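You operate a simulated robot arm through the tools that you are given. There is no shell and no other tool. Be economical: measure what you need, move in short steps, check, and stop when the job is done.

You are at the controls of a simulated two-armed robot. One attempt, no reset.

JOB
Clamp drive 257, swap its blue stick for the yellow cap, then free it again.
Fine: leave the stick beside the clamp.
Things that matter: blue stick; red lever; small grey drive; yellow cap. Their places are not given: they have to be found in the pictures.

It is judged by the outcome, as a careful person would: the job done as asked, and still so three seconds after it is handed in. It fails if anything else is knocked over, pushed out of place, dropped, spilled or broken. Lids that push on must go on centred and level and be pressed home; caps that screw on are set level and turned clockwise until they are tight.

ROBOT AND FRAMES
Two 7-joint arms with fingered hands on one trunk that stands fixed in place. Base frame: the origin is at the foot of the trunk, x ahead of it, y to its left, z up; the work surface is at about z = 0.72. Units: m, degrees, N and s.
The left shoulder is at [0.04, 0.146, 1.105], the right one opposite. With the tool pointing down near the work surface each hand reaches from about 0.28 to 0.72 m from the base axis, measured 20 degrees to its own side. Payload 4 kg a hand.
The TCP of each hand is the grasp point between the finger pads, 0.026 m short of the fingertips. In the tool frame z runs along the fingers and y along their closing line. The gripper opens to 0.148 m. The gripper's body begins 0.073 m behind the TCP. The gripper is a hand of 3 fingers: y runs from the thumb to the fingers, the wrist lies at [0, 0, -0.224] in the tool frame, and closing takes about 1.5 s.
Orientation is that of the tool frame in the base frame, as a unit quaternion [w, x, y, z]. With the fingers straight down and closing along the base's y, the tool's x points along the base's -x, its y along +y and its z along -z.

CONTROLS
- The arms move only by the tool jog_arm. It takes "left_commands", "right_commands" or both (then of equal length, played together; a hand with none holds still); each is a list of rows, each a list of 7 numbers: the shift along the tool's x, y, z in m, then the turn, a rotation vector about the tool's x, y, z in degrees, then the gripper command, from -1 (fully open) to 1 (shut), values between in proportion. In form: [[dx, dy, dz, ax, ay, az, gripper], ...]. A call has 1 to 10 rows; each row is the pose to reach, as a shift and turn from the pose commanded when the call began, along the tool's axes at that moment. A row lasts 0.2 s, in which the tool goes at most 0.05 m and 8.6 degrees; a call with a longer step from one row to the next is refused whole, and so is a gripper value outside its range. Where a pose cannot be reached the arm comes as near as it can. A force on the tool above 90 N (or 10 N above the force at the start of the call, whichever is more), or a blocked arm, ends the call early, and 0.2 s more pass. Each finger travels about 0.108 m/s and halts on what it meets, pressing with about 34 N; the grip force reading is that of the motor and also rises with nothing between the fingers. The clock runs only during rows and for 0.2 s after the last one: add rows that repeat a pose to give the fingers time. It gives the time, the measured TCP pose, the force on the tool (base axes), the opening and the grip force at its end, in the units of the frame above (readings bear some noise), with the torque about the TCP (base axes, N m) and any sound that the robot's microphone picked up.
- Cameras (640 x 400 px; columns grow to the right, rows downward): "scene" is now at [0.1053, -0.0246, 1.3392]; the picture's right is [-0.29, -0.96, 0.00], its down [-0.50, 0.15, -0.85] and it looks along [0.82, -0.25, -0.52] (base axes); focal length 258 px, centre (320, 200). "left" rides on the left gripper at [-0.068, -0.039, -0.09] in its tool frame; the picture's right is [0.50, -0.87, 0.00], its down [0.66, 0.38, -0.65] and it looks along [0.57, 0.33, 0.76] (tool axes); focal length 222 px, centre (320, 200). "right" rides on the right gripper at [0.068, -0.039, -0.09] in its tool frame; the picture's right is [0.50, 0.87, 0.00], its down [-0.66, 0.38, -0.65] and it looks along [-0.57, 0.33, 0.76] (tool axes); focal length 222 px, centre (320, 200).
- grab_frame(camera): a new picture of that camera. No time passes.
- raise_lower(by): slides the trunk up (or, below 0, down) by that many m; the arms and the scene camera ride with it, the base frame stays. It gives what a move gives, with no picture.
- grasp_type(shape, hand): the hand has 3 fingers and takes this shape, open, in about a second: jaw (thumb against the fingers, like two jaws); tri (thumb and two fingers); tip (a fingertip pinch); poke (one finger out to press); point (the index stretched); flat (the hand flat); cup (the hand cupped); fist (a fist). The gripper value then closes the fingers along that shape, each until it touches; the sizes above hold for jaw. It gives what a move gives, with no picture.
- turn_head(pan, tilt): turns the head with the scene camera to pan (to the left, within 86 degrees either way) and tilt (down, from -29 to 69), counted from straight ahead of the robot. It gives what a move gives.
- locate(camera, pixels): for up to 12 pixels [column, row] of the newest picture of that camera ("zoom" is the newest enlarged one), the place [x, y, z] in the base frame of the surface seen there, good to about 0.002 m. No time passes.
- enlarge(camera, box): a new picture of the part [left, top, right, bottom] of that camera's present view, enlarged. No time passes.
- job_done(): hands the job in; it is judged then, once.

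Go step by step. Measure first, check grasps and placings, and put right what went wrong. The budget is 80 turns and 56 pictures, counting those below and the enlarged ones. Unless the task says otherwise, let go and move clear before handing in, and close with one line.

The tools are called after "Emit:" by a JSON object that holds its "op" and its "data". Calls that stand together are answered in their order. jog_arm: Moves the arms, as the interface text tells. Its arguments: {"type":"object","properties":{"left_commands":{"type":"array","items":{"type":"array","items":{"type":"number"}}},"right_commands":{"type":"array","items":{"type":"array","items":{"type":"number"}}}},"required":[]} The other tools are called the same way: raise_lower (by) slides the trunk up or down; grasp_type (shape, hand) gives the hand a shape; turn_head (pan, tilt) turns the head that bears the scene camera; grab_frame (camera) takes a picture; locate (camera, pixels) gives the place of the surface under pixels of a picture; enlarge (camera, box) takes an enlarged picture of a part of a camera's view; job_done () hands the job in.

At the start:

```text
time_s: 0.0
left_position: [0.5264, 0.125, 1.2254]
left_ee_rot: [0.0, 0.0, 1.0, 0.0]
left_contact_force: [0.5, -0.1, 0.3]
left_torque: [0.0, 0.01, 0.01]
left_grip_width: 0.1476
left_grip_force: 0.0
left_shape: jaw
right_position: [0.3215, -0.2086, 1.1917]
right_ee_rot: [0.0, -0.001, 1.0, 0.001]
right_contact_force: [0.6, 0.1, -1.0]
right_torque: [-0.03, 0.02, -0.03]
right_grip_width: 0.1479
right_grip_force: 0.1
right_shape: jaw
trunk travel left (down, up): [-0.275, 0.231]
head pan, tilt: [-16.8, 31.6]
```

scene: 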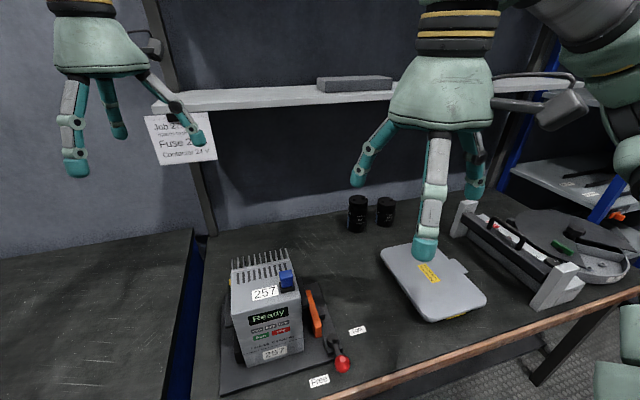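
right: 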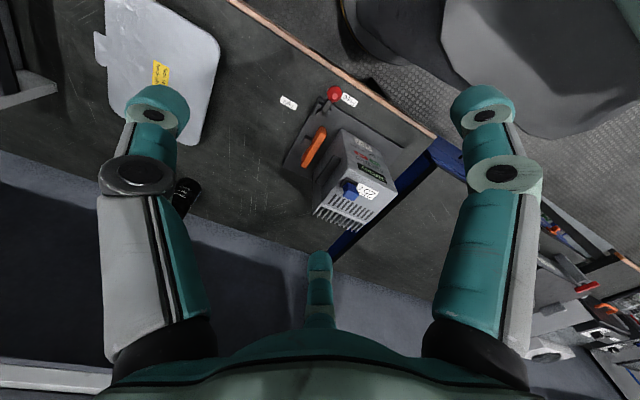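
left: 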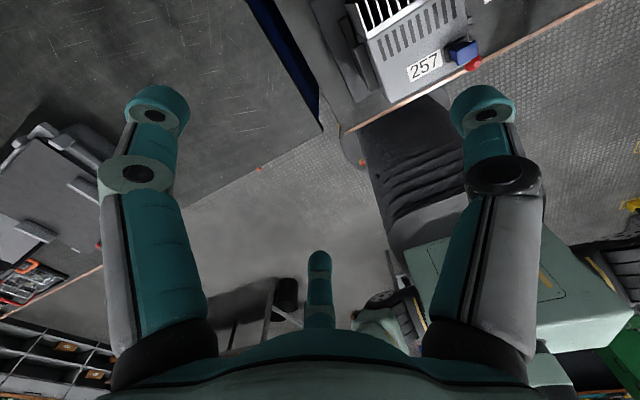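

The drive 257 is around (265,310) in the scene view, with a blue stick at (287,278) and a red lever knob at (342,362); no yellow cap is visible yet. I enlarge the details and read the note.

Emit:
{"op": "enlarge", "data": {"camera": "scene", "box": [200, 230, 400, 400]}}

Emit:
{"op": "enlarge", "data": {"camera": "scene", "box": [130, 100, 230, 170]}}

Emit:
{"op": "enlarge", "data": {"camera": "scene", "box": [340, 150, 640, 330]}}

```text
2.35 times, centred on (300, 315) of scene
```

zoom: 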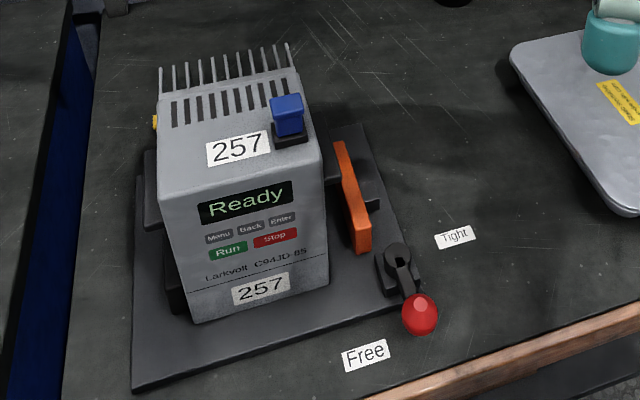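

```text
5.71 times, centred on (180, 135) of scene
```

zoom: 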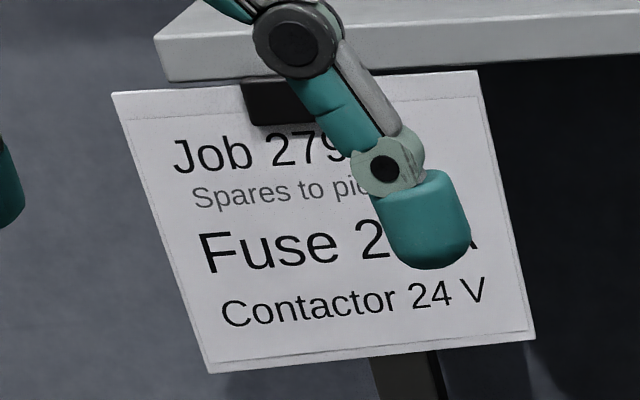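

```text
2.13 times, centred on (490, 240) of scene
```

zoom: 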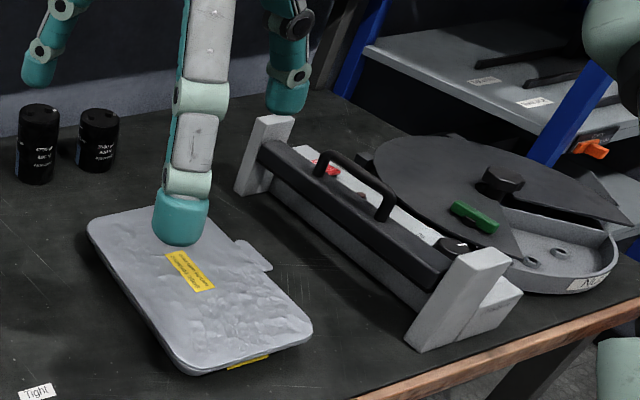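

A yellow bit peeks out at the drive's left flank (zoom 155,122). I'll re-enlarge and measure the points.

Emit:
{"op": "enlarge", "data": {"camera": "scene", "box": [200, 230, 360, 400]}}

Emit:
{"op": "locate", "data": {"camera": "scene", "pixels": [[287, 274], [288, 284], [248, 274], [342, 363], [325, 344], [333, 342], [318, 380], [357, 330], [313, 305], [318, 330], [235, 285], [298, 288]]}}

Emit:
{"op": "enlarge", "data": {"camera": "left", "box": [300, 0, 500, 125]}}

Emit:
{"op": "enlarge", "data": {"camera": "right", "box": [270, 70, 430, 250]}}

```text
2.35 times, centred on (280, 315) of scene
```

zoom: 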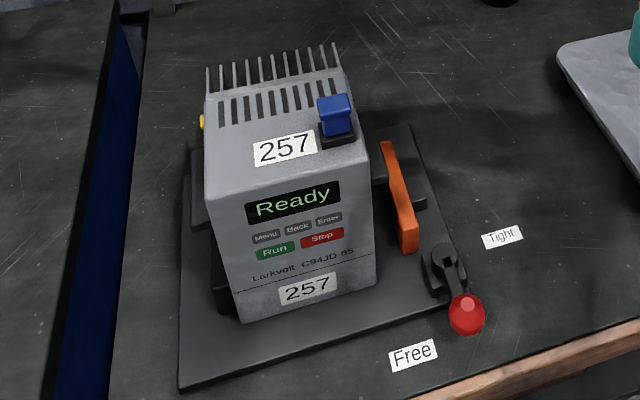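

```text
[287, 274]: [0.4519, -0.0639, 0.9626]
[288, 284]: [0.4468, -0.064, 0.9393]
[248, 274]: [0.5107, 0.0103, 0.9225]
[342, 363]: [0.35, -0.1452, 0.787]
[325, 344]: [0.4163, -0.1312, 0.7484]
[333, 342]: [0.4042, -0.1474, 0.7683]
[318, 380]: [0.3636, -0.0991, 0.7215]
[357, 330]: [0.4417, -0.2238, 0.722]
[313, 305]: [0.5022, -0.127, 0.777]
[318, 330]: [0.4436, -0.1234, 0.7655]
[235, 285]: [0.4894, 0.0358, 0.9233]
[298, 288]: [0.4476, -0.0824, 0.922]
```

```text
3.20 times, centred on (400, 62) of left
```

zoom: 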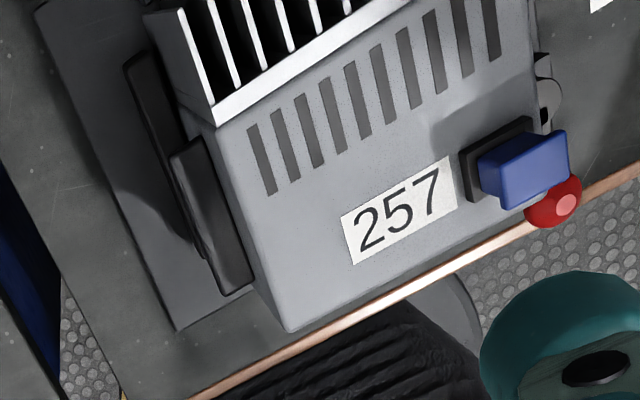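

```text
2.22 times, centred on (350, 160) of right
```

zoom: 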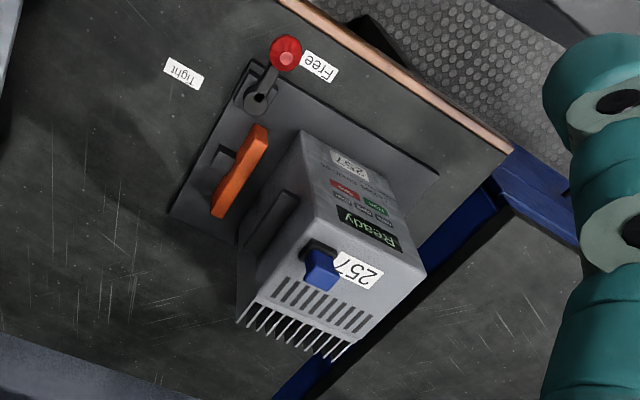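

The yellow bit is at scene pixel (230,282), perhaps on the table behind the drive. I locate it and find the lever/jaw geometry.

Emit:
{"op": "locate", "data": {"camera": "scene", "pixels": [[230, 281], [229, 281], [230, 284], [242, 305], [298, 355], [246, 365], [231, 255], [286, 249]]}}

Emit:
{"op": "jog_arm", "data": {"left_commands": [[-0.04, 0.02, 0, 0, 0, 0, -1], [-0.08, 0.04, 0, 0, 0, 0, -1], [-0.12, 0.06, 0, 0, 0, 0, -1], [-0.16, 0.08, 0, 0, 0, 0, -1]]}}

Emit:
{"op": "grab_frame", "data": {"camera": "left"}}

```text
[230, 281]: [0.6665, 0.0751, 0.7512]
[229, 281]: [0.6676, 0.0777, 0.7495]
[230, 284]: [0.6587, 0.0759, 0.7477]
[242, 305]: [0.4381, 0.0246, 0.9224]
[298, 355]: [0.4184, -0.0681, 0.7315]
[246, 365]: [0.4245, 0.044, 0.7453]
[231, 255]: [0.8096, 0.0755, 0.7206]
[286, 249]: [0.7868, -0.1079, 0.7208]
```

```text
time_s: 1.0
left_position: [0.5774, 0.1464, 1.2245]
left_ee_rot: [0.0, 0.0, 1.0, 0.0]
left_contact_force: [-1.1, 0.3, 0.4]
left_torque: [0.0, 0.01, 0.02]
left_grip_width: 0.148
left_grip_force: 0.0
left_shape: jaw
left hand out of reach, approached as far as the arm can: row 2, 3, 4
right_position: [0.3209, -0.2076, 1.1916]
right_ee_rot: [-0.001, 0.0, 1.0, 0.001]
right_contact_force: [-0.1, 0.0, 0.1]
right_torque: [0.03, 0.02, -0.01]
right_grip_width: 0.1478
right_grip_force: 0.2
right_shape: jaw
trunk travel left (down, up): [-0.275, 0.231]
head pan, tilt: [-16.8, 31.6]
```

```text
46 pictures are left
```

left: 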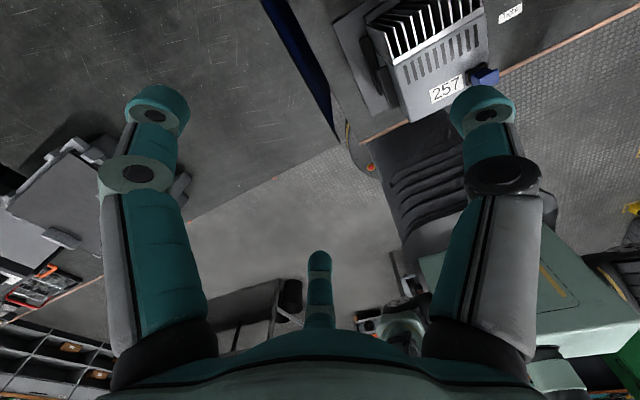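

The yellow cap is likely at about (0.665,0.076,0.75) on the table behind the drive. I move the left hand aside and send the right hand over the drive so its forward-looking camera can see behind it.

Emit:
{"op": "jog_arm", "data": {"left_commands": [[0.04, 0.03, 0, 0, 0, 0, -1], [0.08, 0.06, 0, 0, 0, 0, -1], [0.12, 0.09, 0, 0, 0, 0, -1], [0.12, 0.12, 0, 0, 0, 0, -1], [0.12, 0.12, 0, 0, 0, 0, -1], [0.12, 0.12, 0, 0, 0, 0, -1]], "right_commands": [[0, 0.0, 0, 0, 0, 0, -1], [-0.04, 0.03, 0, 0, 0, 0, -1], [-0.08, 0.06, 0, 0, 0, 0, -1], [-0.12, 0.09, 0, 0, 0, 0, -1], [-0.15, 0.12, 0, 0, 0, 0, -1], [-0.18, 0.15, 0, 0, 0, 0, -1]]}}

Emit:
{"op": "grab_frame", "data": {"camera": "right"}}

```text
time_s: 2.4
left_position: [0.4606, 0.2672, 1.2225]
left_ee_rot: [0.0, -0.001, 1.0, -0.001]
left_contact_force: [0.3, 1.0, -1.0]
left_torque: [-0.02, 0.01, -0.02]
left_grip_width: 0.1479
left_grip_force: 0.1
left_shape: jaw
right_position: [0.5011, -0.0529, 1.1897]
right_ee_rot: [0.0, -0.001, 1.0, -0.001]
right_contact_force: [0.1, 0.5, 0.2]
right_torque: [-0.04, -0.01, 0.01]
right_grip_width: 0.148
right_grip_force: 0.1
right_shape: jaw
trunk travel left (down, up): [-0.275, 0.231]
head pan, tilt: [-16.8, 31.6]
```

```text
45 pictures are left
```

right: 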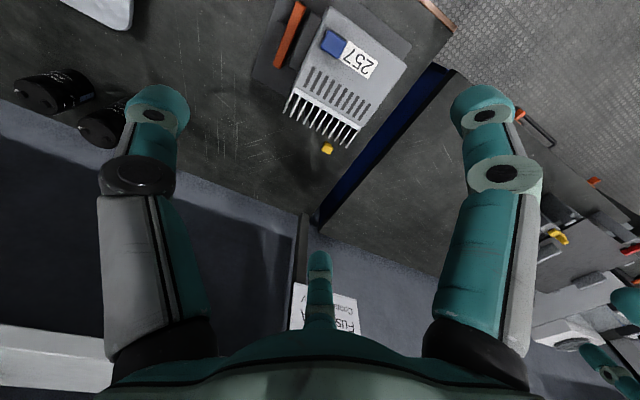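

The yellow cap stands on the table at right-camera (327,148), just behind the drive. I enlarge and locate.

Emit:
{"op": "enlarge", "data": {"camera": "right", "box": [260, 10, 420, 170]}}

Emit:
{"op": "enlarge", "data": {"camera": "right", "box": [305, 130, 350, 165]}}

Emit:
{"op": "locate", "data": {"camera": "right", "pixels": [[327, 148], [327, 145], [326, 151], [331, 148], [323, 148], [333, 43], [340, 36], [326, 46]]}}

```text
2.50 times, centred on (340, 90) of right
```

zoom: 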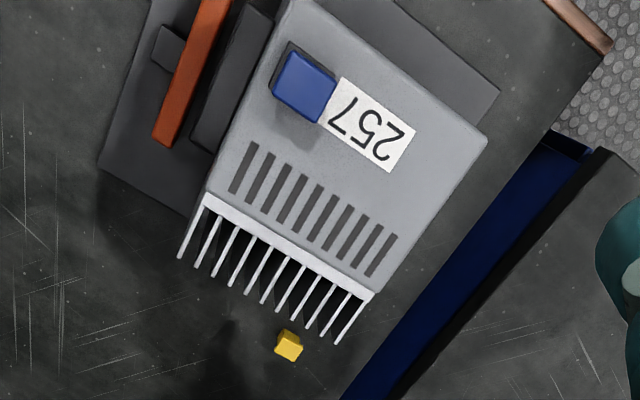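

```text
11.43 times, centred on (328, 148) of right
```

zoom: 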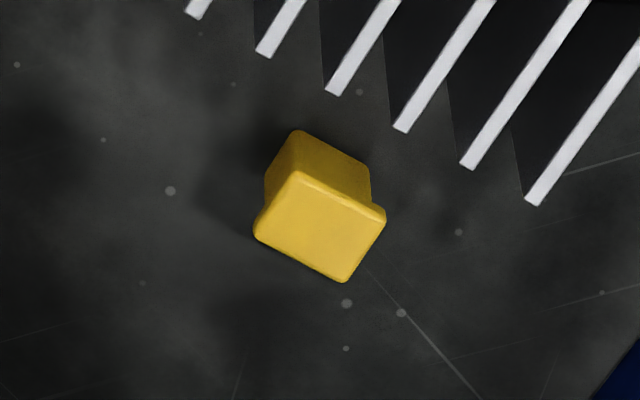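

```text
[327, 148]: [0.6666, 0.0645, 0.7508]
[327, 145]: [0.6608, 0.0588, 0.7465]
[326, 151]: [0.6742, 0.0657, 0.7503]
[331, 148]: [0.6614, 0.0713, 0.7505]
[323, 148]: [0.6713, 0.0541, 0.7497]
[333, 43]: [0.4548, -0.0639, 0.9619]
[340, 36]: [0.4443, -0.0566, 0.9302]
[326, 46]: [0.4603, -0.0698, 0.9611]
```

The cap is a rectangular plug with a wider head, top z≈0.7505. I measure its top corners, and the blue stick's corners.

Emit:
{"op": "locate", "data": {"camera": "zoom", "pixels": [[298, 176], [380, 214], [342, 276], [260, 232], [320, 225], [292, 140], [362, 168]]}}

Emit:
{"op": "enlarge", "data": {"camera": "right", "box": [315, 20, 360, 65]}}

```text
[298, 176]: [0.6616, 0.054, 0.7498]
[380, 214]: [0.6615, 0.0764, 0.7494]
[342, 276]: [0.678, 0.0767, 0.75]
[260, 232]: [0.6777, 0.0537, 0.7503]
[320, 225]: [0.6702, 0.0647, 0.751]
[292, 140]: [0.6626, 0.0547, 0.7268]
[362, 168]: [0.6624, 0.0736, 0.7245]
```

```text
8.89 times, centred on (338, 42) of right
```

zoom: 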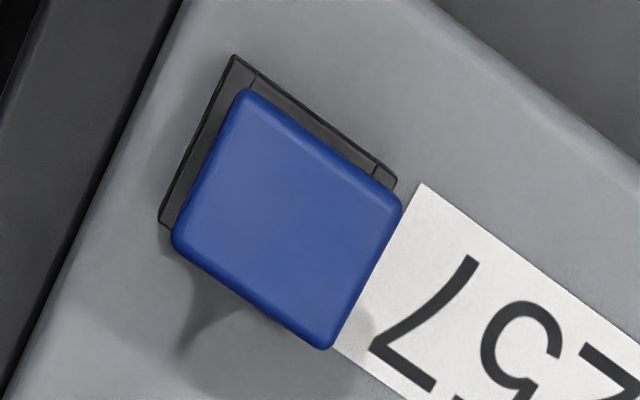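

The cap is axis aligned, ~0.024 in y by 0.017 in x, centre (0.6697,0.0653). Now the stick's corners and the socket's.

Emit:
{"op": "locate", "data": {"camera": "zoom", "pixels": [[245, 98], [393, 205], [325, 342], [182, 235], [285, 215], [236, 58], [392, 180], [164, 222], [60, 200], [540, 130], [420, 190]]}}

Emit:
{"op": "enlarge", "data": {"camera": "scene", "box": [262, 255, 322, 305]}}

Emit:
{"op": "enlarge", "data": {"camera": "scene", "box": [290, 280, 380, 395]}}

```text
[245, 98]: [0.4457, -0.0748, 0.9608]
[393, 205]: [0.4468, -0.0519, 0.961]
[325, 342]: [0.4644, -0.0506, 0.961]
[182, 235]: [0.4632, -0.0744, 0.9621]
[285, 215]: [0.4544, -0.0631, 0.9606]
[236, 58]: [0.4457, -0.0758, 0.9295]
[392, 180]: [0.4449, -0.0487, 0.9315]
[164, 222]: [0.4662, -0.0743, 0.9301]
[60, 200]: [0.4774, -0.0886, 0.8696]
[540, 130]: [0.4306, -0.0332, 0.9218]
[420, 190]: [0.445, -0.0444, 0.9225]
```

```text
8.00 times, centred on (292, 280) of scene
```

zoom: 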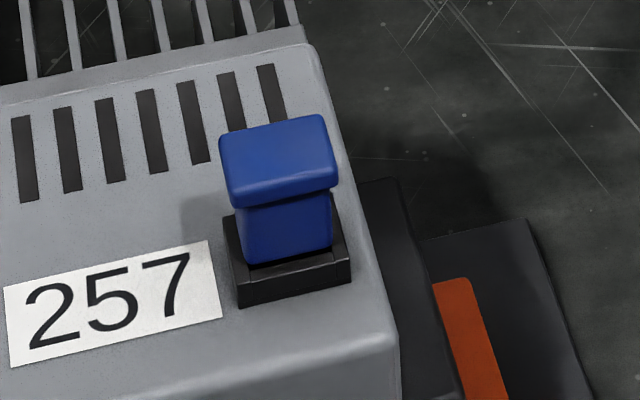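

```text
3.48 times, centred on (335, 338) of scene
```

zoom: 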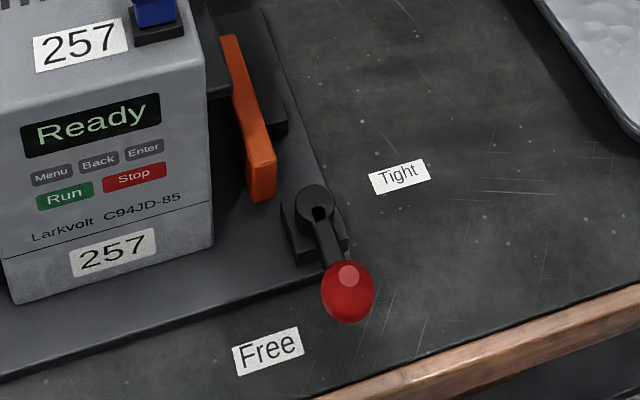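

The stick is ~0.024×0.018, yawed about −3°, centre (0.455,−0.063), top 0.9615. The lever pivot is about (0.405,−0.145), with the knob at (0.35,−0.145). I back the right hand off and test how the finger shapes close.

Emit:
{"op": "jog_arm", "data": {"right_commands": [[0.04, -0.03, 0, 0, 0, 0, -1], [0.08, -0.06, 0, 0, 0, 0, -1], [0.12, -0.09, 0, 0, 0, 0, -1], [0.12, -0.12, 0.02, 0, 0, 0, -1]]}}

Emit:
{"op": "grasp_type", "data": {"hand": "right", "shape": "poke"}}

Emit:
{"op": "jog_arm", "data": {"left_commands": [[0, 0, 0, 0, 0, 0, 1], [0, 0, 0, 0, 0, 0, 1], [0, 0, 0, 0, 0, 0, 1], [0, 0, 0, 0, 0, 0, 1], [0, 0, 0, 0, 0, 0, 1], [0, 0, 0, 0, 0, 0, 1]], "right_commands": [[0, 0, 0, 0, 0, 0, 1], [0, 0, 0, 0, 0, 0, 1], [0, 0, 0, 0, 0, 0, 1], [0, 0, 0, 0, 0, 0, 1], [0, 0, 0, 0, 0, 0, 1], [0, 0, 0, 0, 0, 0, 1]]}}

Emit:
{"op": "turn_head", "data": {"pan": 0, "tilt": 31}}

Emit:
{"op": "grab_frame", "data": {"camera": "scene"}}

Emit:
{"op": "grab_frame", "data": {"camera": "left"}}

Emit:
{"op": "grab_frame", "data": {"camera": "right"}}

```text
time_s: 3.4
left_position: [0.4602, 0.2638, 1.2236]
left_ee_rot: [-0.001, 0.0, 1.0, 0.001]
left_contact_force: [-0.6, 0.3, -0.5]
left_torque: [0.01, -0.01, 0.02]
left_grip_width: 0.1477
left_grip_force: 0.1
left_shape: jaw
right_position: [0.3812, -0.1807, 1.171]
right_ee_rot: [-0.001, 0.0, 1.0, 0.001]
right_contact_force: [0.4, -0.8, -0.4]
right_torque: [0.05, 0.01, 0.01]
right_grip_width: 0.1479
right_grip_force: 0.1
right_shape: jaw
trunk travel left (down, up): [-0.275, 0.231]
head pan, tilt: [-16.8, 31.6]
```

```text
time_s: 4.3
left_position: [0.4597, 0.2657, 1.2226]
left_ee_rot: [0.0, 0.0, 1.0, 0.0]
left_contact_force: [0.2, -0.2, -0.4]
left_torque: [-0.03, -0.01, -0.02]
left_grip_width: 0.148
left_grip_force: 0.0
left_shape: jaw
right_position: [0.3815, -0.1771, 1.1722]
right_ee_rot: [0.0, -0.001, 1.0, 0.0]
right_contact_force: [0.3, -0.3, -0.1]
right_torque: [0.01, -0.02, -0.01]
right_grip_width: 0.0001
right_grip_force: 0.0
right_shape: poke
trunk travel left (down, up): [-0.275, 0.231]
head pan, tilt: [-16.8, 31.6]
```

```text
time_s: 5.7
left_position: [0.4585, 0.2646, 1.2238]
left_ee_rot: [-0.001, 0.0, 1.0, 0.0]
left_contact_force: [0.3, -0.5, -0.1]
left_torque: [-0.01, -0.01, -0.06]
left_grip_width: 0.0001
left_grip_force: 33.7
left_shape: jaw
right_position: [0.3817, -0.1782, 1.1714]
right_ee_rot: [-0.001, -0.001, 1.0, 0.0]
right_contact_force: [0.3, 0.0, -0.1]
right_torque: [-0.01, 0.0, 0.01]
right_grip_width: 0.0
right_grip_force: 0.0
right_shape: poke
trunk travel left (down, up): [-0.275, 0.231]
head pan, tilt: [-16.8, 31.6]
```

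```text
time_s: 6.5
left_position: [0.4598, 0.2644, 1.2228]
left_ee_rot: [-0.001, 0.0, 1.0, 0.0]
left_contact_force: [0.0, 0.2, 0.0]
left_torque: [0.0, -0.04, -0.01]
left_grip_width: 0.0
left_grip_force: 34.0
left_shape: jaw
right_position: [0.3813, -0.1788, 1.1724]
right_ee_rot: [0.0, -0.001, 1.0, 0.0]
right_contact_force: [-0.1, 0.0, 0.2]
right_torque: [-0.01, 0.0, 0.0]
right_grip_width: 0.0
right_grip_force: 0.1
right_shape: poke
trunk travel left (down, up): [-0.275, 0.231]
head pan, tilt: [0.0, 31.0]
```

```text
39 pictures are left
```

scene: 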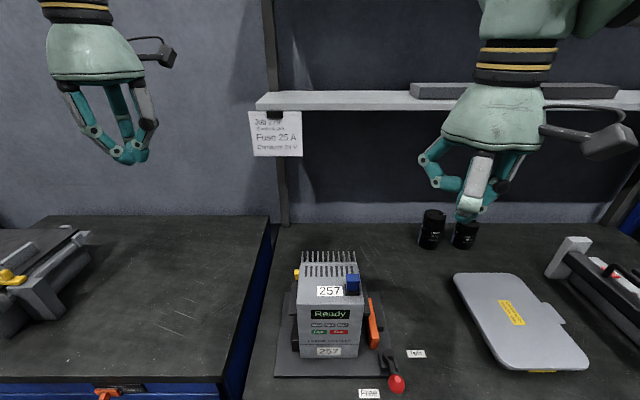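

```text
38 pictures are left
```

left: 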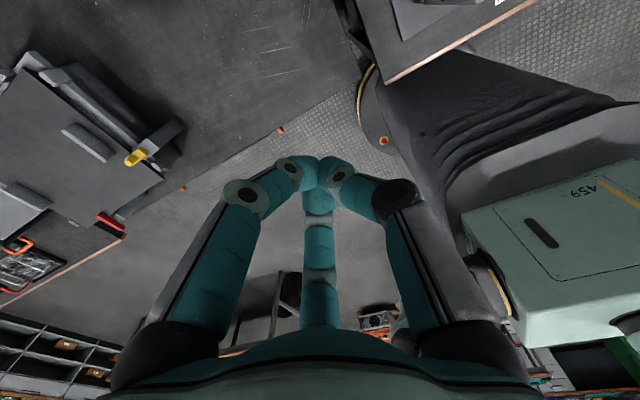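

```text
37 pictures are left
```

right: 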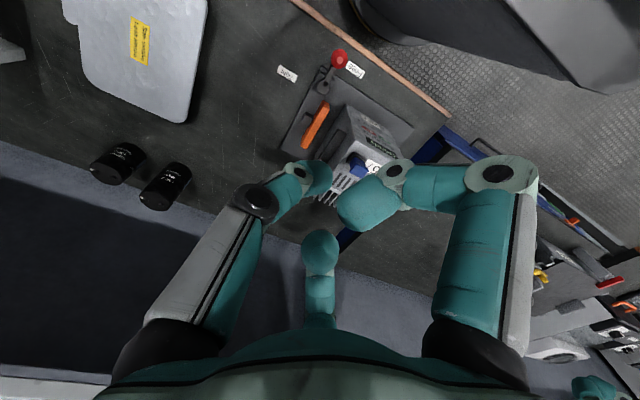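

Jaw closing brings all three fingers together at the TCP, so a closed jaw makes a good pusher for the lever. I measure the lever geometry precisely.

Emit:
{"op": "enlarge", "data": {"camera": "scene", "box": [340, 290, 450, 400]}}

Emit:
{"op": "grasp_type", "data": {"hand": "right", "shape": "jaw"}}

```text
3.64 times, centred on (395, 345) of scene
```

zoom: 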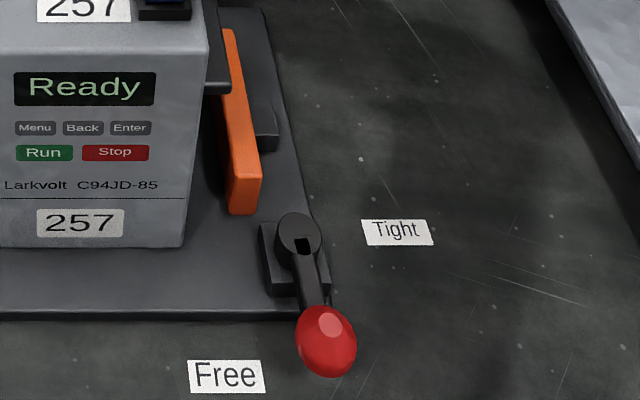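

```text
time_s: 7.4
left_position: [0.4594, 0.2642, 1.223]
left_ee_rot: [0.0, 0.0, 1.0, -0.001]
left_contact_force: [0.4, -0.1, 0.2]
left_torque: [-0.01, -0.01, 0.0]
left_grip_width: 0.0001
left_grip_force: 33.8
left_shape: jaw
right_position: [0.3808, -0.1793, 1.172]
right_ee_rot: [0.0, 0.0, 1.0, 0.0]
right_contact_force: [0.4, -0.6, 0.4]
right_torque: [0.02, 0.0, -0.01]
right_grip_width: 0.1478
right_grip_force: 0.1
right_shape: jaw
trunk travel left (down, up): [-0.275, 0.231]
head pan, tilt: [0.0, 31.0]
```

Emit:
{"op": "locate", "data": {"camera": "zoom", "pixels": [[298, 224], [282, 235], [317, 235], [310, 285], [326, 322], [303, 340], [352, 340], [326, 370], [225, 375], [397, 231], [240, 185], [325, 285]]}}

```text
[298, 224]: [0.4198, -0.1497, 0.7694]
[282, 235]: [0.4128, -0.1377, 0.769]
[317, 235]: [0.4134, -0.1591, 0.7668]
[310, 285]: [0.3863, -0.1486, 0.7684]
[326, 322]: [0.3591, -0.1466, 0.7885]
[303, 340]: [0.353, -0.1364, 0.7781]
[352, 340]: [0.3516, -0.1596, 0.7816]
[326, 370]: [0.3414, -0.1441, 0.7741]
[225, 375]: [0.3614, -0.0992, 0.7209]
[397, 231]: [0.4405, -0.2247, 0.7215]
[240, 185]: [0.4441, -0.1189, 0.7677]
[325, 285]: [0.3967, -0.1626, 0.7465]
```

Pivot ≈(0.415,−0.149), knob centre ≈(0.353,−0.148,0.777), arm ≈0.062. I'll bring the closed right hand, tilted 30° forward to stay clear of the drive, to the +y side of the knob, up high first.

Emit:
{"op": "jog_arm", "data": {"right_commands": [[0.006, 0.014, 0.0, 0, -7, 0, 1], [0.012, 0.028, 0.03, 0, -14, 0, 1], [0.02, 0.045, 0.07, 0, -21, 0, 1], [0.028, 0.06, 0.11, 0, -28, 0, 1], [0.036, 0.075, 0.15, 0, -30, 0, 1], [0.036, 0.084, 0.19, 0, -30, 0, 1], [0.036, 0.084, 0.222, 0, -30, 0, 1], [0.036, 0.084, 0.26, 0, -30, 0, 1], [0.036, 0.084, 0.3, 0, -30, 0, 1]]}}

Emit:
{"op": "grab_frame", "data": {"camera": "scene"}}

```text
time_s: 9.4
left_position: [0.4608, 0.2643, 1.2228]
left_ee_rot: [0.0, -0.001, 1.0, 0.0]
left_contact_force: [-0.1, 0.1, 0.0]
left_torque: [0.01, 0.02, 0.0]
left_grip_width: 0.0001
left_grip_force: 33.7
left_shape: jaw
right_position: [0.3762, -0.0735, 0.8737]
right_ee_rot: [0.256, -0.002, 0.967, 0.001]
right_contact_force: [0.2, -0.1, 0.6]
right_torque: [-0.01, 0.01, -0.01]
right_grip_width: 0.0
right_grip_force: 34.0
right_shape: jaw
right hand out of reach, approached as far as the arm can: row 5, 6, 7, 8, 9
trunk travel left (down, up): [-0.275, 0.231]
head pan, tilt: [0.0, 31.0]
```

```text
35 pictures are left
```

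scene: 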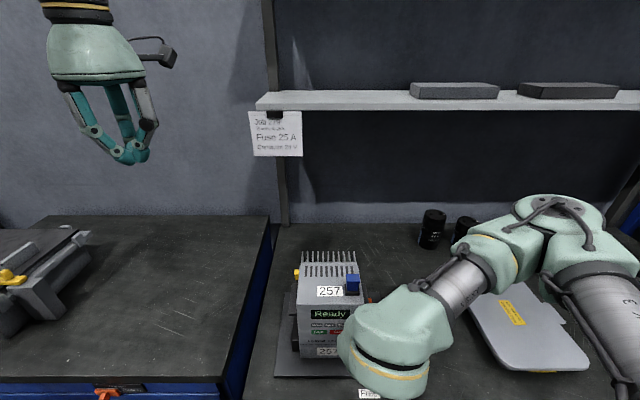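

With the tilt the hand runs out of reach near the body. New plan: hand straight down, yawed so thumb is at −x, and gripping the knob itself with fingers straddling the arm. I raise and untilt first.

Emit:
{"op": "jog_arm", "data": {"right_commands": [[-0.02, 0, -0.0346, 0, 6, 0, 1], [-0.04, -0.02, -0.069, 0, 12, 0, 1], [-0.06, -0.04, -0.104, 0, 18, 0, 1], [-0.08, -0.05, -0.138, 0, 24, 0, 1], [-0.1, -0.05, -0.173, 0, 30, 0, 1], [-0.1, -0.05, -0.173, 0, 30, 0, 1]]}}

```text
time_s: 10.8
left_position: [0.4595, 0.2644, 1.2232]
left_ee_rot: [0.0, 0.0, 1.0, 0.0]
left_contact_force: [-0.1, -0.6, 0.1]
left_torque: [-0.02, 0.02, 0.0]
left_grip_width: 0.0
left_grip_force: 33.8
left_shape: jaw
right_position: [0.3782, -0.1215, 1.0705]
right_ee_rot: [-0.001, -0.002, 1.0, 0.001]
right_contact_force: [0.2, 0.4, -0.1]
right_torque: [0.04, 0.0, 0.02]
right_grip_width: 0.0
right_grip_force: 33.9
right_shape: jaw
trunk travel left (down, up): [-0.275, 0.231]
head pan, tilt: [0.0, 31.0]
```

Now yaw about 86° and move above the knob, with the fingers opened to about 0.065.

Emit:
{"op": "jog_arm", "data": {"right_commands": [[0.003, -0.003, 0.007, 0, 0, 8.5, 0.12], [0.005, -0.005, 0.014, 0, 0, 17, 0.12], [0.008, -0.008, 0.021, 0, 0, 25.5, 0.12], [0.01, -0.011, 0.028, 0, 0, 34, 0.12], [0.013, -0.013, 0.035, 0, 0, 42.5, 0.12], [0.015, -0.016, 0.042, 0, 0, 51, 0.12], [0.018, -0.019, 0.049, 0, 0, 59.5, 0.12], [0.02, -0.021, 0.056, 0, 0, 68, 0.12], [0.023, -0.024, 0.063, 0, 0, 76.5, 0.12], [0.025, -0.0265, 0.07, 0, 0, 85, 0.12]]}}

Emit:
{"op": "grab_frame", "data": {"camera": "scene"}}

Emit:
{"op": "grab_frame", "data": {"camera": "right"}}

```text
time_s: 13.0
left_position: [0.4596, 0.2639, 1.2226]
left_ee_rot: [-0.001, 0.0, 1.0, 0.0]
left_contact_force: [-1.0, 0.7, 0.1]
left_torque: [0.02, -0.01, 0.04]
left_grip_width: 0.0
left_grip_force: 34.1
left_shape: jaw
right_position: [0.4392, -0.2138, 0.995]
right_ee_rot: [-0.002, 0.675, 0.738, 0.001]
right_contact_force: [0.7, -0.4, 0.3]
right_torque: [-0.04, -0.03, 0.0]
right_grip_width: 0.0649
right_grip_force: 0.1
right_shape: jaw
right hand out of reach, approached as far as the arm can: row 8, 9, 10
trunk travel left (down, up): [-0.275, 0.231]
head pan, tilt: [0.0, 31.0]
```

```text
34 pictures are left
```

scene: 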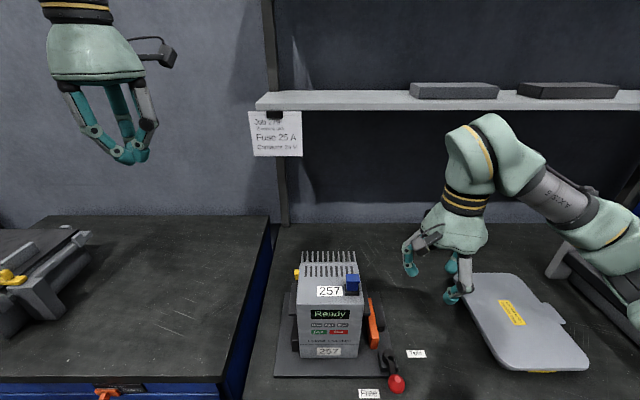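

```text
33 pictures are left
```

right: 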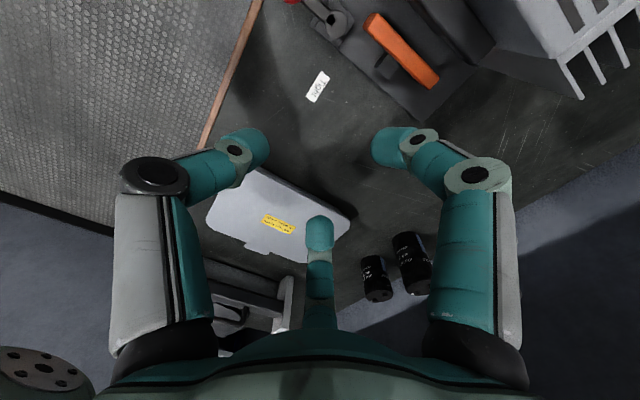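

That yaw isn't reachable close in. Back to default yaw: I'll push the knob with closed fingers from its +y side instead (hand straight down; reach was fine there).

Emit:
{"op": "jog_arm", "data": {"right_commands": [[0.0116, -0.007, 0, 0, 0, -8.5, 1], [0.0231, -0.0138, 0, 0, 0, -17, 1], [0.0347, -0.0207, 0, 0, 0, -25.5, 1], [0.0462, -0.0276, 0, 0, 0, -34, 1], [0.0578, -0.0345, 0, 0, 0, -42.5, 1], [0.0694, -0.0414, 0, 0, 0, -51, 1], [0.081, -0.0483, 0, 0, 0, -59.5, 1], [0.0925, -0.0552, 0, 0, 0, -68, 1], [0.104, -0.062, 0, 0, 0, -76.5, 1], [0.1156, -0.069, 0, 0, 0, -85, 1]]}}

```text
time_s: 15.2
left_position: [0.4594, 0.266, 1.2238]
left_ee_rot: [0.0, 0.0, 1.0, 0.0]
left_contact_force: [0.3, -0.5, 0.2]
left_torque: [0.0, 0.01, -0.02]
left_grip_width: 0.0
left_grip_force: 34.0
left_shape: jaw
right_position: [0.359, -0.1009, 0.9923]
right_ee_rot: [0.0, -0.001, 1.0, 0.0]
right_contact_force: [-0.2, -0.4, -0.1]
right_torque: [0.01, -0.02, 0.03]
right_grip_width: 0.0
right_grip_force: 33.9
right_shape: jaw
trunk travel left (down, up): [-0.275, 0.231]
head pan, tilt: [0.0, 31.0]
```

Reachable. Now I descend beside the knob to z≈0.80 and check.

Emit:
{"op": "jog_arm", "data": {"right_commands": [[0.009, 0, 0.04, 0, 0, 0, 1], [0.009, 0, 0.08, 0, 0, 0, 1], [0.009, 0, 0.12, 0, 0, 0, 1], [0.009, 0, 0.16, 0, 0, 0, 1], [0.009, 0, 0.192, 0, 0, 0, 1]]}}

Emit:
{"op": "grab_frame", "data": {"camera": "right"}}

Emit:
{"op": "grab_frame", "data": {"camera": "scene"}}

```text
time_s: 16.4
left_position: [0.4598, 0.2651, 1.2228]
left_ee_rot: [0.0, 0.0, 1.0, -0.001]
left_contact_force: [0.3, 0.7, 0.5]
left_torque: [-0.01, -0.02, 0.03]
left_grip_width: 0.0
left_grip_force: 34.0
left_shape: jaw
right_position: [0.3488, -0.1012, 0.8022]
right_ee_rot: [0.0, 0.0, 1.0, 0.001]
right_contact_force: [-0.2, 0.0, -0.4]
right_torque: [-0.02, 0.0, 0.02]
right_grip_width: 0.0001
right_grip_force: 34.0
right_shape: jaw
trunk travel left (down, up): [-0.275, 0.231]
head pan, tilt: [0.0, 31.0]
```

```text
32 pictures are left
```

right: 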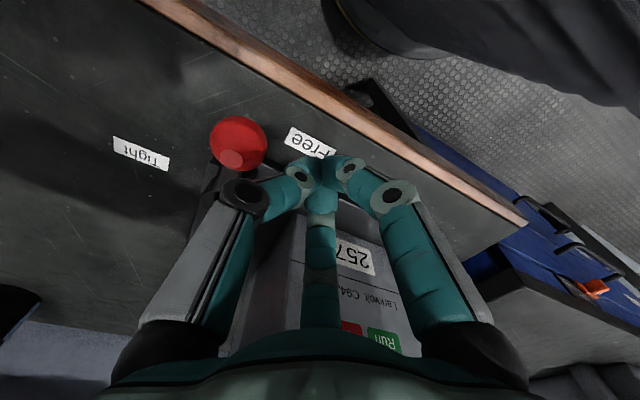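

```text
31 pictures are left
```

scene: 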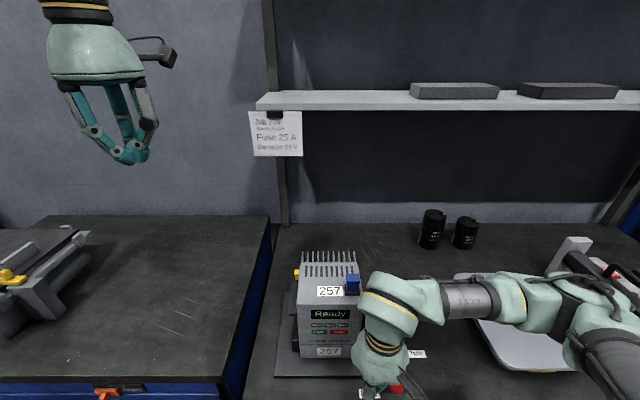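

Fingers sit beside the knob as planned. I lower to 0.778 and sweep the knob along its arc.

Emit:
{"op": "jog_arm", "data": {"right_commands": [[-0.004, -0.0, 0.024, 0, 0, 0, 1], [-0.006, -0.012, 0.024, 0, 0, 0, 1], [-0.006, -0.024, 0.024, 0, 0, 0, 1], [-0.004, -0.044, 0.024, 0, 0, 0, 1], [-0.004, -0.059, 0.024, 0, 0, 0, 1], [-0.01, -0.074, 0.024, 0, 0, 0, 1], [-0.019, -0.088, 0.024, 0, 0, 0, 1], [-0.03, -0.099, 0.024, 0, 0, 0, 1]]}}

Emit:
{"op": "grab_frame", "data": {"camera": "right"}}

```text
time_s: 18.2
left_position: [0.4565, 0.2682, 1.2244]
left_ee_rot: [0.002, -0.001, 1.0, -0.001]
left_contact_force: [-0.6, -0.6, -0.9]
left_torque: [-0.01, 0.0, 0.05]
left_grip_width: 0.0
left_grip_force: 33.9
left_shape: jaw
right_position: [0.3756, -0.1948, 0.7796]
right_ee_rot: [-0.002, -0.002, 1.0, 0.0]
right_contact_force: [-18.6, 13.6, 5.1]
right_torque: [0.22, 0.06, 0.19]
right_grip_width: 0.0
right_grip_force: 33.7
right_shape: jaw
trunk travel left (down, up): [-0.275, 0.231]
head pan, tilt: [0.0, 31.0]
```

```text
30 pictures are left
```

right: 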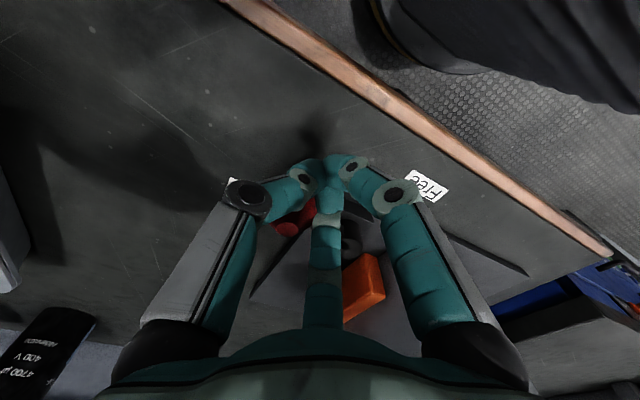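

The knob is moving (≈23 N). I continue along the arc towards Tight.

Emit:
{"op": "jog_arm", "data": {"right_commands": [[-0.005, -0.006, 0, 0, 0, 0, 1], [-0.012, -0.01, 0, 0, 0, 0, 1], [-0.02, -0.013, 0, 0, 0, 0, 1], [-0.028, -0.015, 0, 0, 0, 0, 1], [-0.034, -0.015, 0, 0, 0, 0, 1]]}}

Emit:
{"op": "grab_frame", "data": {"camera": "right"}}

```text
time_s: 19.1
left_position: [0.4575, 0.2646, 1.2244]
left_ee_rot: [0.001, 0.0, 1.0, 0.0]
left_contact_force: [0.6, -0.2, 0.0]
left_torque: [0.0, 0.02, 0.03]
left_grip_width: 0.0
left_grip_force: 34.3
left_shape: jaw
right_position: [0.3774, -0.212, 0.7718]
right_ee_rot: [-0.044, -0.006, 0.999, -0.002]
right_contact_force: [-44.5, -6.5, 26.0]
right_torque: [0.22, -0.43, 0.19]
right_grip_width: 0.0
right_grip_force: 34.3
right_shape: jaw
trunk travel left (down, up): [-0.275, 0.231]
head pan, tilt: [0.0, 31.0]
stopped in row 4 (right hand): the force on the tool passed its limit at 94 N (the readings are from after the stop); the commanded pose is now the measured one
```

```text
29 pictures are left
```

right: 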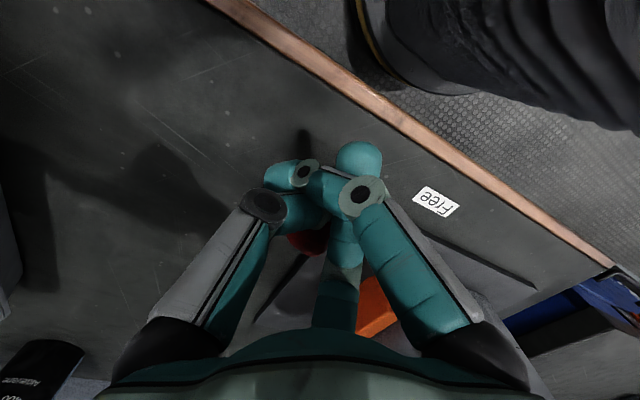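

It hit a hard resistance (94 N), likely the end stop. I back off, rise and inspect the lever and orange jaw.

Emit:
{"op": "jog_arm", "data": {"right_commands": [[0.02, 0.0, 0, 0, 0, 0, 1], [0.025, 0, -0.04, 0, 0, 0, 1], [0.025, -0.0, -0.08, 0, 0, 0, 1], [0.025, -0.03, -0.12, 0, 0, 0, 1], [0.025, -0.06, -0.16, 0, 0, 0, 1], [0.025, -0.1, -0.18, 0, 0, 0, 1], [0.025, -0.14, -0.2, 0, 0, 0, 1]]}}

Emit:
{"op": "enlarge", "data": {"camera": "scene", "box": [260, 240, 450, 400]}}

```text
time_s: 20.8
left_position: [0.4591, 0.265, 1.2234]
left_ee_rot: [0.0, -0.001, 1.0, 0.0]
left_contact_force: [-0.2, -0.5, 0.4]
left_torque: [0.03, -0.03, 0.01]
left_grip_width: 0.0
left_grip_force: 33.5
left_shape: jaw
right_position: [0.3756, -0.35, 0.9715]
right_ee_rot: [-0.032, -0.006, 0.999, -0.001]
right_contact_force: [-0.7, 0.2, -0.5]
right_torque: [0.03, 0.01, -0.02]
right_grip_width: 0.0
right_grip_force: 34.2
right_shape: jaw
trunk travel left (down, up): [-0.275, 0.231]
head pan, tilt: [0.0, 31.0]
```

```text
2.50 times, centred on (355, 320) of scene
```

zoom: 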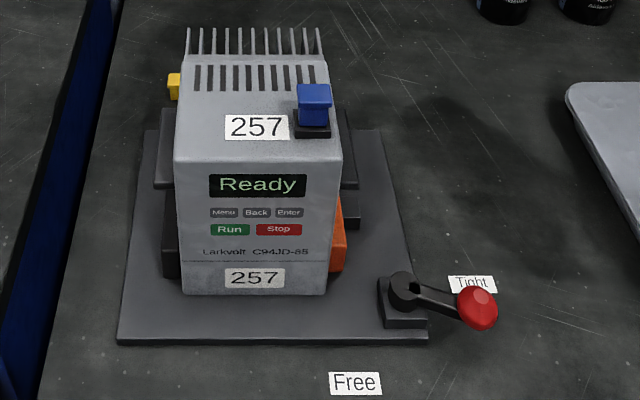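

The lever now points to Tight and the orange jaw is against the drive. I remeasure the knob and the stick.

Emit:
{"op": "locate", "data": {"camera": "zoom", "pixels": [[478, 297], [481, 310], [403, 283], [341, 245], [332, 245], [314, 92], [300, 90], [330, 88], [312, 120], [175, 88]]}}

```text
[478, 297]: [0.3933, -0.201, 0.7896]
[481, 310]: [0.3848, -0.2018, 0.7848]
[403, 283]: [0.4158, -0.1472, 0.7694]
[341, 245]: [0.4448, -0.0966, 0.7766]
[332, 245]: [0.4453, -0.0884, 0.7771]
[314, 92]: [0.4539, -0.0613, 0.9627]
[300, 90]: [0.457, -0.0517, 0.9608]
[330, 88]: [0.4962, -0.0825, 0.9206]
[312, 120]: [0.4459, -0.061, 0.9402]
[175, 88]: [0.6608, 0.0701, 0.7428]
```

Knob at ~(0.396,−0.202), symmetric to the Tight label: clamped. Next, the right hand goes above the stick, levelled, to re-measure it from above.

Emit:
{"op": "jog_arm", "data": {"right_commands": [[0, 0, -0.04, 0, -2, 0.3, 0.05], [0, 0.0, -0.08, 0, -3.7, 0.7, 0.05], [0, 0.04, -0.11, 0, -3.7, 0.7, 0.05], [-0.0, 0.08, -0.12, 0, -3.7, 0.7, 0.05], [-0.02, 0.12, -0.12, 0, -3.7, 0.7, 0.05], [-0.04, 0.16, -0.12, 0, -3.7, 0.7, 0.05], [-0.05, 0.2, -0.12, 0, -3.7, 0.7, 0.05], [-0.06, 0.24, -0.12, 0, -3.7, 0.7, 0.05], [-0.07, 0.265, -0.12, 0, -3.7, 0.7, 0.05], [-0.073, 0.287, -0.12, 0, -3.7, 0.7, 0.05]]}}

Emit:
{"op": "grab_frame", "data": {"camera": "right"}}

```text
time_s: 22.9
left_position: [0.4608, 0.2665, 1.2226]
left_ee_rot: [0.001, -0.001, 1.0, 0.0]
left_contact_force: [-0.2, -0.1, 0.4]
left_torque: [0.0, -0.02, -0.01]
left_grip_width: 0.0
left_grip_force: 34.1
left_shape: jaw
right_position: [0.451, -0.0629, 1.0858]
right_ee_rot: [0.0, 0.001, 1.0, -0.003]
right_contact_force: [-0.1, 0.3, -0.3]
right_torque: [0.01, 0.01, 0.02]
right_grip_width: 0.0699
right_grip_force: 0.1
right_shape: jaw
trunk travel left (down, up): [-0.275, 0.231]
head pan, tilt: [0.0, 31.0]
```

```text
27 pictures are left
```

right: 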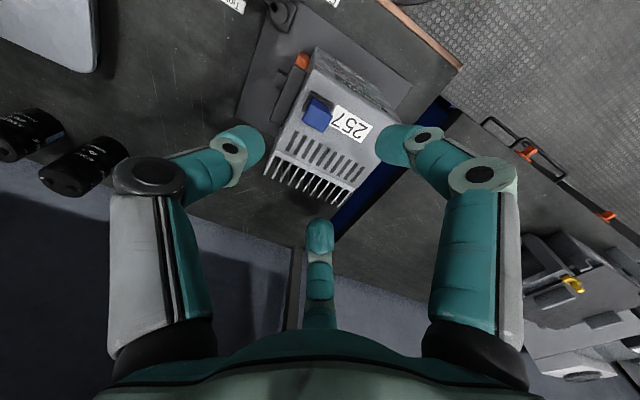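

Emit:
{"op": "enlarge", "data": {"camera": "right", "box": [295, 90, 345, 140]}}

```text
8.00 times, centred on (320, 115) of right
```

zoom: 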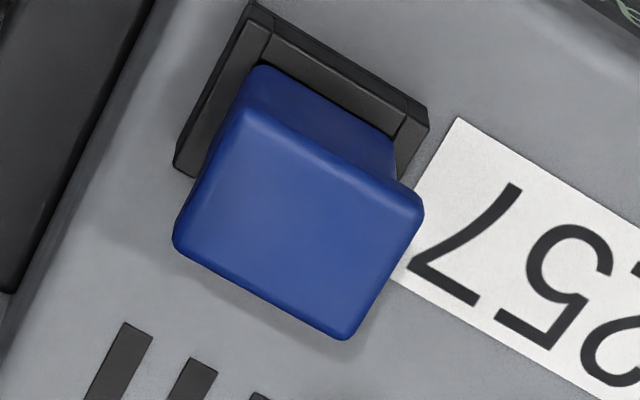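

Emit:
{"op": "locate", "data": {"camera": "zoom", "pixels": [[247, 117], [412, 202], [345, 330], [183, 240], [300, 220], [262, 78], [385, 142], [252, 12], [425, 112], [180, 165], [400, 180]]}}

```text
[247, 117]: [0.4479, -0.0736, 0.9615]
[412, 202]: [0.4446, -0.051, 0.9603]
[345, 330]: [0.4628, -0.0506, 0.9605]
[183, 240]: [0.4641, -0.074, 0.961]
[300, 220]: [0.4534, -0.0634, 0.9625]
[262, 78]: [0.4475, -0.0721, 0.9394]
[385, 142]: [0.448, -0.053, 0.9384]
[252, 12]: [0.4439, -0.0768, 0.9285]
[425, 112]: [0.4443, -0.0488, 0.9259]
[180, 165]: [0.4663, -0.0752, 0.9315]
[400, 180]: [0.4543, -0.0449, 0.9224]
```

After clamping, the stick is square to the axes: centre (0.455,−0.0625), top 0.961, socket rim ≈0.930. I descend with the fingers straddling it and close.

Emit:
{"op": "jog_arm", "data": {"right_commands": [[-0.004, 0.0005, 0.04, 0, 0, 0, 0.05], [-0.004, 0.0005, 0.08, 0, 0, 0, 0.05], [-0.004, 0.0005, 0.11, 0, 0, 0, 0.05], [-0.004, 0.0005, 0.1258, 0, 0, 0, 0.05], [-0.004, 0.0005, 0.1258, 0, 0, 0, 0.05]]}}

Emit:
{"op": "grab_frame", "data": {"camera": "right"}}

```text
time_s: 24.1
left_position: [0.4597, 0.2656, 1.2221]
left_ee_rot: [0.0, -0.001, 1.0, 0.0]
left_contact_force: [-0.7, 0.4, 0.5]
left_torque: [0.03, 0.0, 0.0]
left_grip_width: 0.0
left_grip_force: 33.3
left_shape: jaw
right_position: [0.4544, -0.0623, 0.961]
right_ee_rot: [0.0, -0.001, 1.0, -0.002]
right_contact_force: [0.1, 0.6, 0.0]
right_torque: [-0.03, -0.03, -0.01]
right_grip_width: 0.0704
right_grip_force: 0.1
right_shape: jaw
trunk travel left (down, up): [-0.275, 0.231]
head pan, tilt: [0.0, 31.0]
```

```text
25 pictures are left
```

right: 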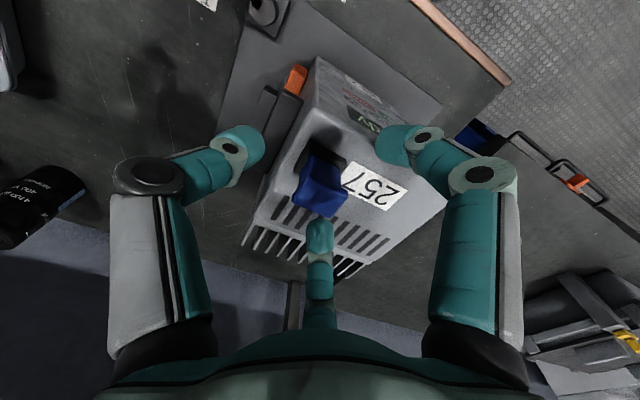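

The three fingers surround the stick. I close.

Emit:
{"op": "jog_arm", "data": {"right_commands": [[0, 0, 0, 0, 0, 0, 0.4], [0, 0, 0, 0, 0, 0, 0.7], [0, 0, 0, 0, 0, 0, 1], [0, 0, 0, 0, 0, 0, 1], [0, 0, 0, 0, 0, 0, 1], [0, 0, 0, 0, 0, 0, 1]]}}

Emit:
{"op": "grab_frame", "data": {"camera": "right"}}

```text
time_s: 25.6
left_position: [0.461, 0.2645, 1.2224]
left_ee_rot: [0.0, -0.001, 1.0, 0.0]
left_contact_force: [-0.1, 0.0, -1.1]
left_torque: [0.02, 0.02, 0.01]
left_grip_width: 0.0001
left_grip_force: 33.9
left_shape: jaw
right_position: [0.4544, -0.0631, 0.9594]
right_ee_rot: [0.0, 0.0, 1.0, -0.001]
right_contact_force: [-0.8, -1.5, -3.9]
right_torque: [-0.06, -0.02, -0.03]
right_grip_width: 0.0147
right_grip_force: 34.1
right_shape: jaw
trunk travel left (down, up): [-0.275, 0.231]
head pan, tilt: [0.0, 31.0]
```

```text
24 pictures are left
```

right: 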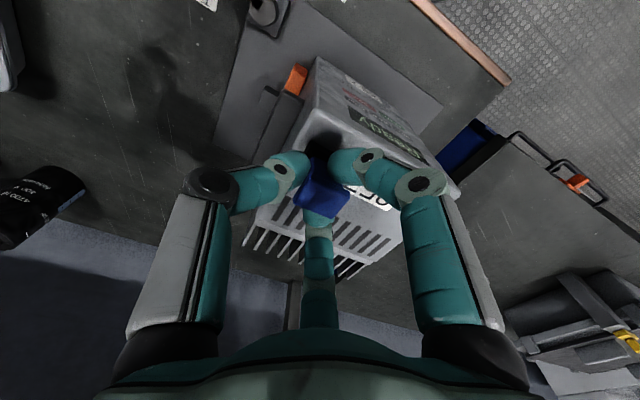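

It's gripped (width 0.0147, 34 N). I pull straight up.

Emit:
{"op": "jog_arm", "data": {"right_commands": [[0, 0, -0.005, 0, 0, 0, 1], [0, 0, -0.01, 0, 0, 0, 1], [0, 0, -0.015, 0, 0, 0, 1], [0, 0, -0.025, 0, 0, 0, 1], [0, 0, -0.04, 0, 0, 0, 1], [0, 0, -0.06, 0, 0, 0, 1], [0, 0, -0.09, 0, 0, 0, 1]]}}

Emit:
{"op": "grab_frame", "data": {"camera": "right"}}

Emit:
{"op": "enlarge", "data": {"camera": "scene", "box": [260, 160, 450, 320]}}

```text
time_s: 27.1
left_position: [0.4591, 0.2657, 1.2237]
left_ee_rot: [0.0, -0.002, 1.0, 0.0]
left_contact_force: [-0.6, 0.6, 0.4]
left_torque: [0.0, -0.02, -0.01]
left_grip_width: 0.0001
left_grip_force: 34.1
left_shape: jaw
right_position: [0.4553, -0.0619, 1.0513]
right_ee_rot: [-0.001, 0.0, 1.0, -0.003]
right_contact_force: [0.7, -0.2, 0.1]
right_torque: [-0.02, 0.01, 0.01]
right_grip_width: 0.0148
right_grip_force: 33.7
right_shape: jaw
trunk travel left (down, up): [-0.275, 0.231]
head pan, tilt: [0.0, 31.0]
heard: snap
```

```text
23 pictures are left
```

right: 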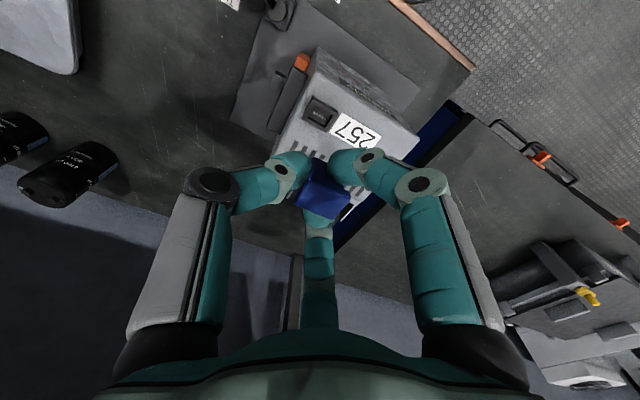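

```text
2.50 times, centred on (355, 240) of scene
```

zoom: 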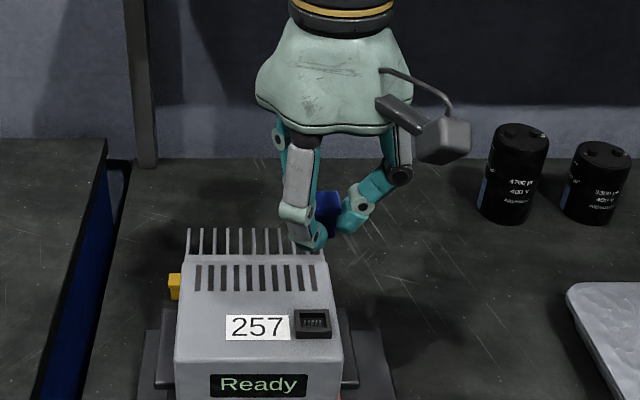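

Snap heard and the socket is empty: the stick is out. I check free table space to the right of the clamp.

Emit:
{"op": "locate", "data": {"camera": "zoom", "pixels": [[568, 290], [590, 350], [375, 335], [395, 390], [480, 330], [450, 250], [314, 322], [300, 315], [328, 314], [315, 336], [328, 205], [320, 225]]}}

Emit:
{"op": "enlarge", "data": {"camera": "right", "box": [280, 80, 360, 230]}}

```text
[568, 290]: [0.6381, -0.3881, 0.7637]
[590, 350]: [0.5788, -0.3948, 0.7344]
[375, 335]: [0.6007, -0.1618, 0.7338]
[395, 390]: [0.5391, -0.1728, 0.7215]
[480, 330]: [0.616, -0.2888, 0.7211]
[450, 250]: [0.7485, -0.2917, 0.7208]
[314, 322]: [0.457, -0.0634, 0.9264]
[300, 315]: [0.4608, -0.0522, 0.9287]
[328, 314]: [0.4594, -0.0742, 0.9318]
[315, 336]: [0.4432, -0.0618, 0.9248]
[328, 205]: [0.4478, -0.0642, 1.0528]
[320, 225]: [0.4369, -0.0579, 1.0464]
```

```text
2.67 times, centred on (320, 155) of right
```

zoom: 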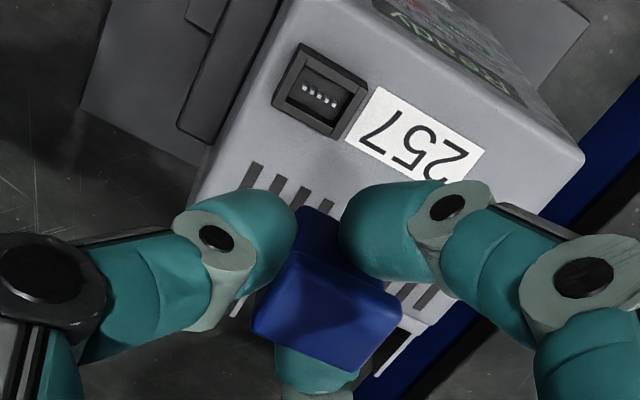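

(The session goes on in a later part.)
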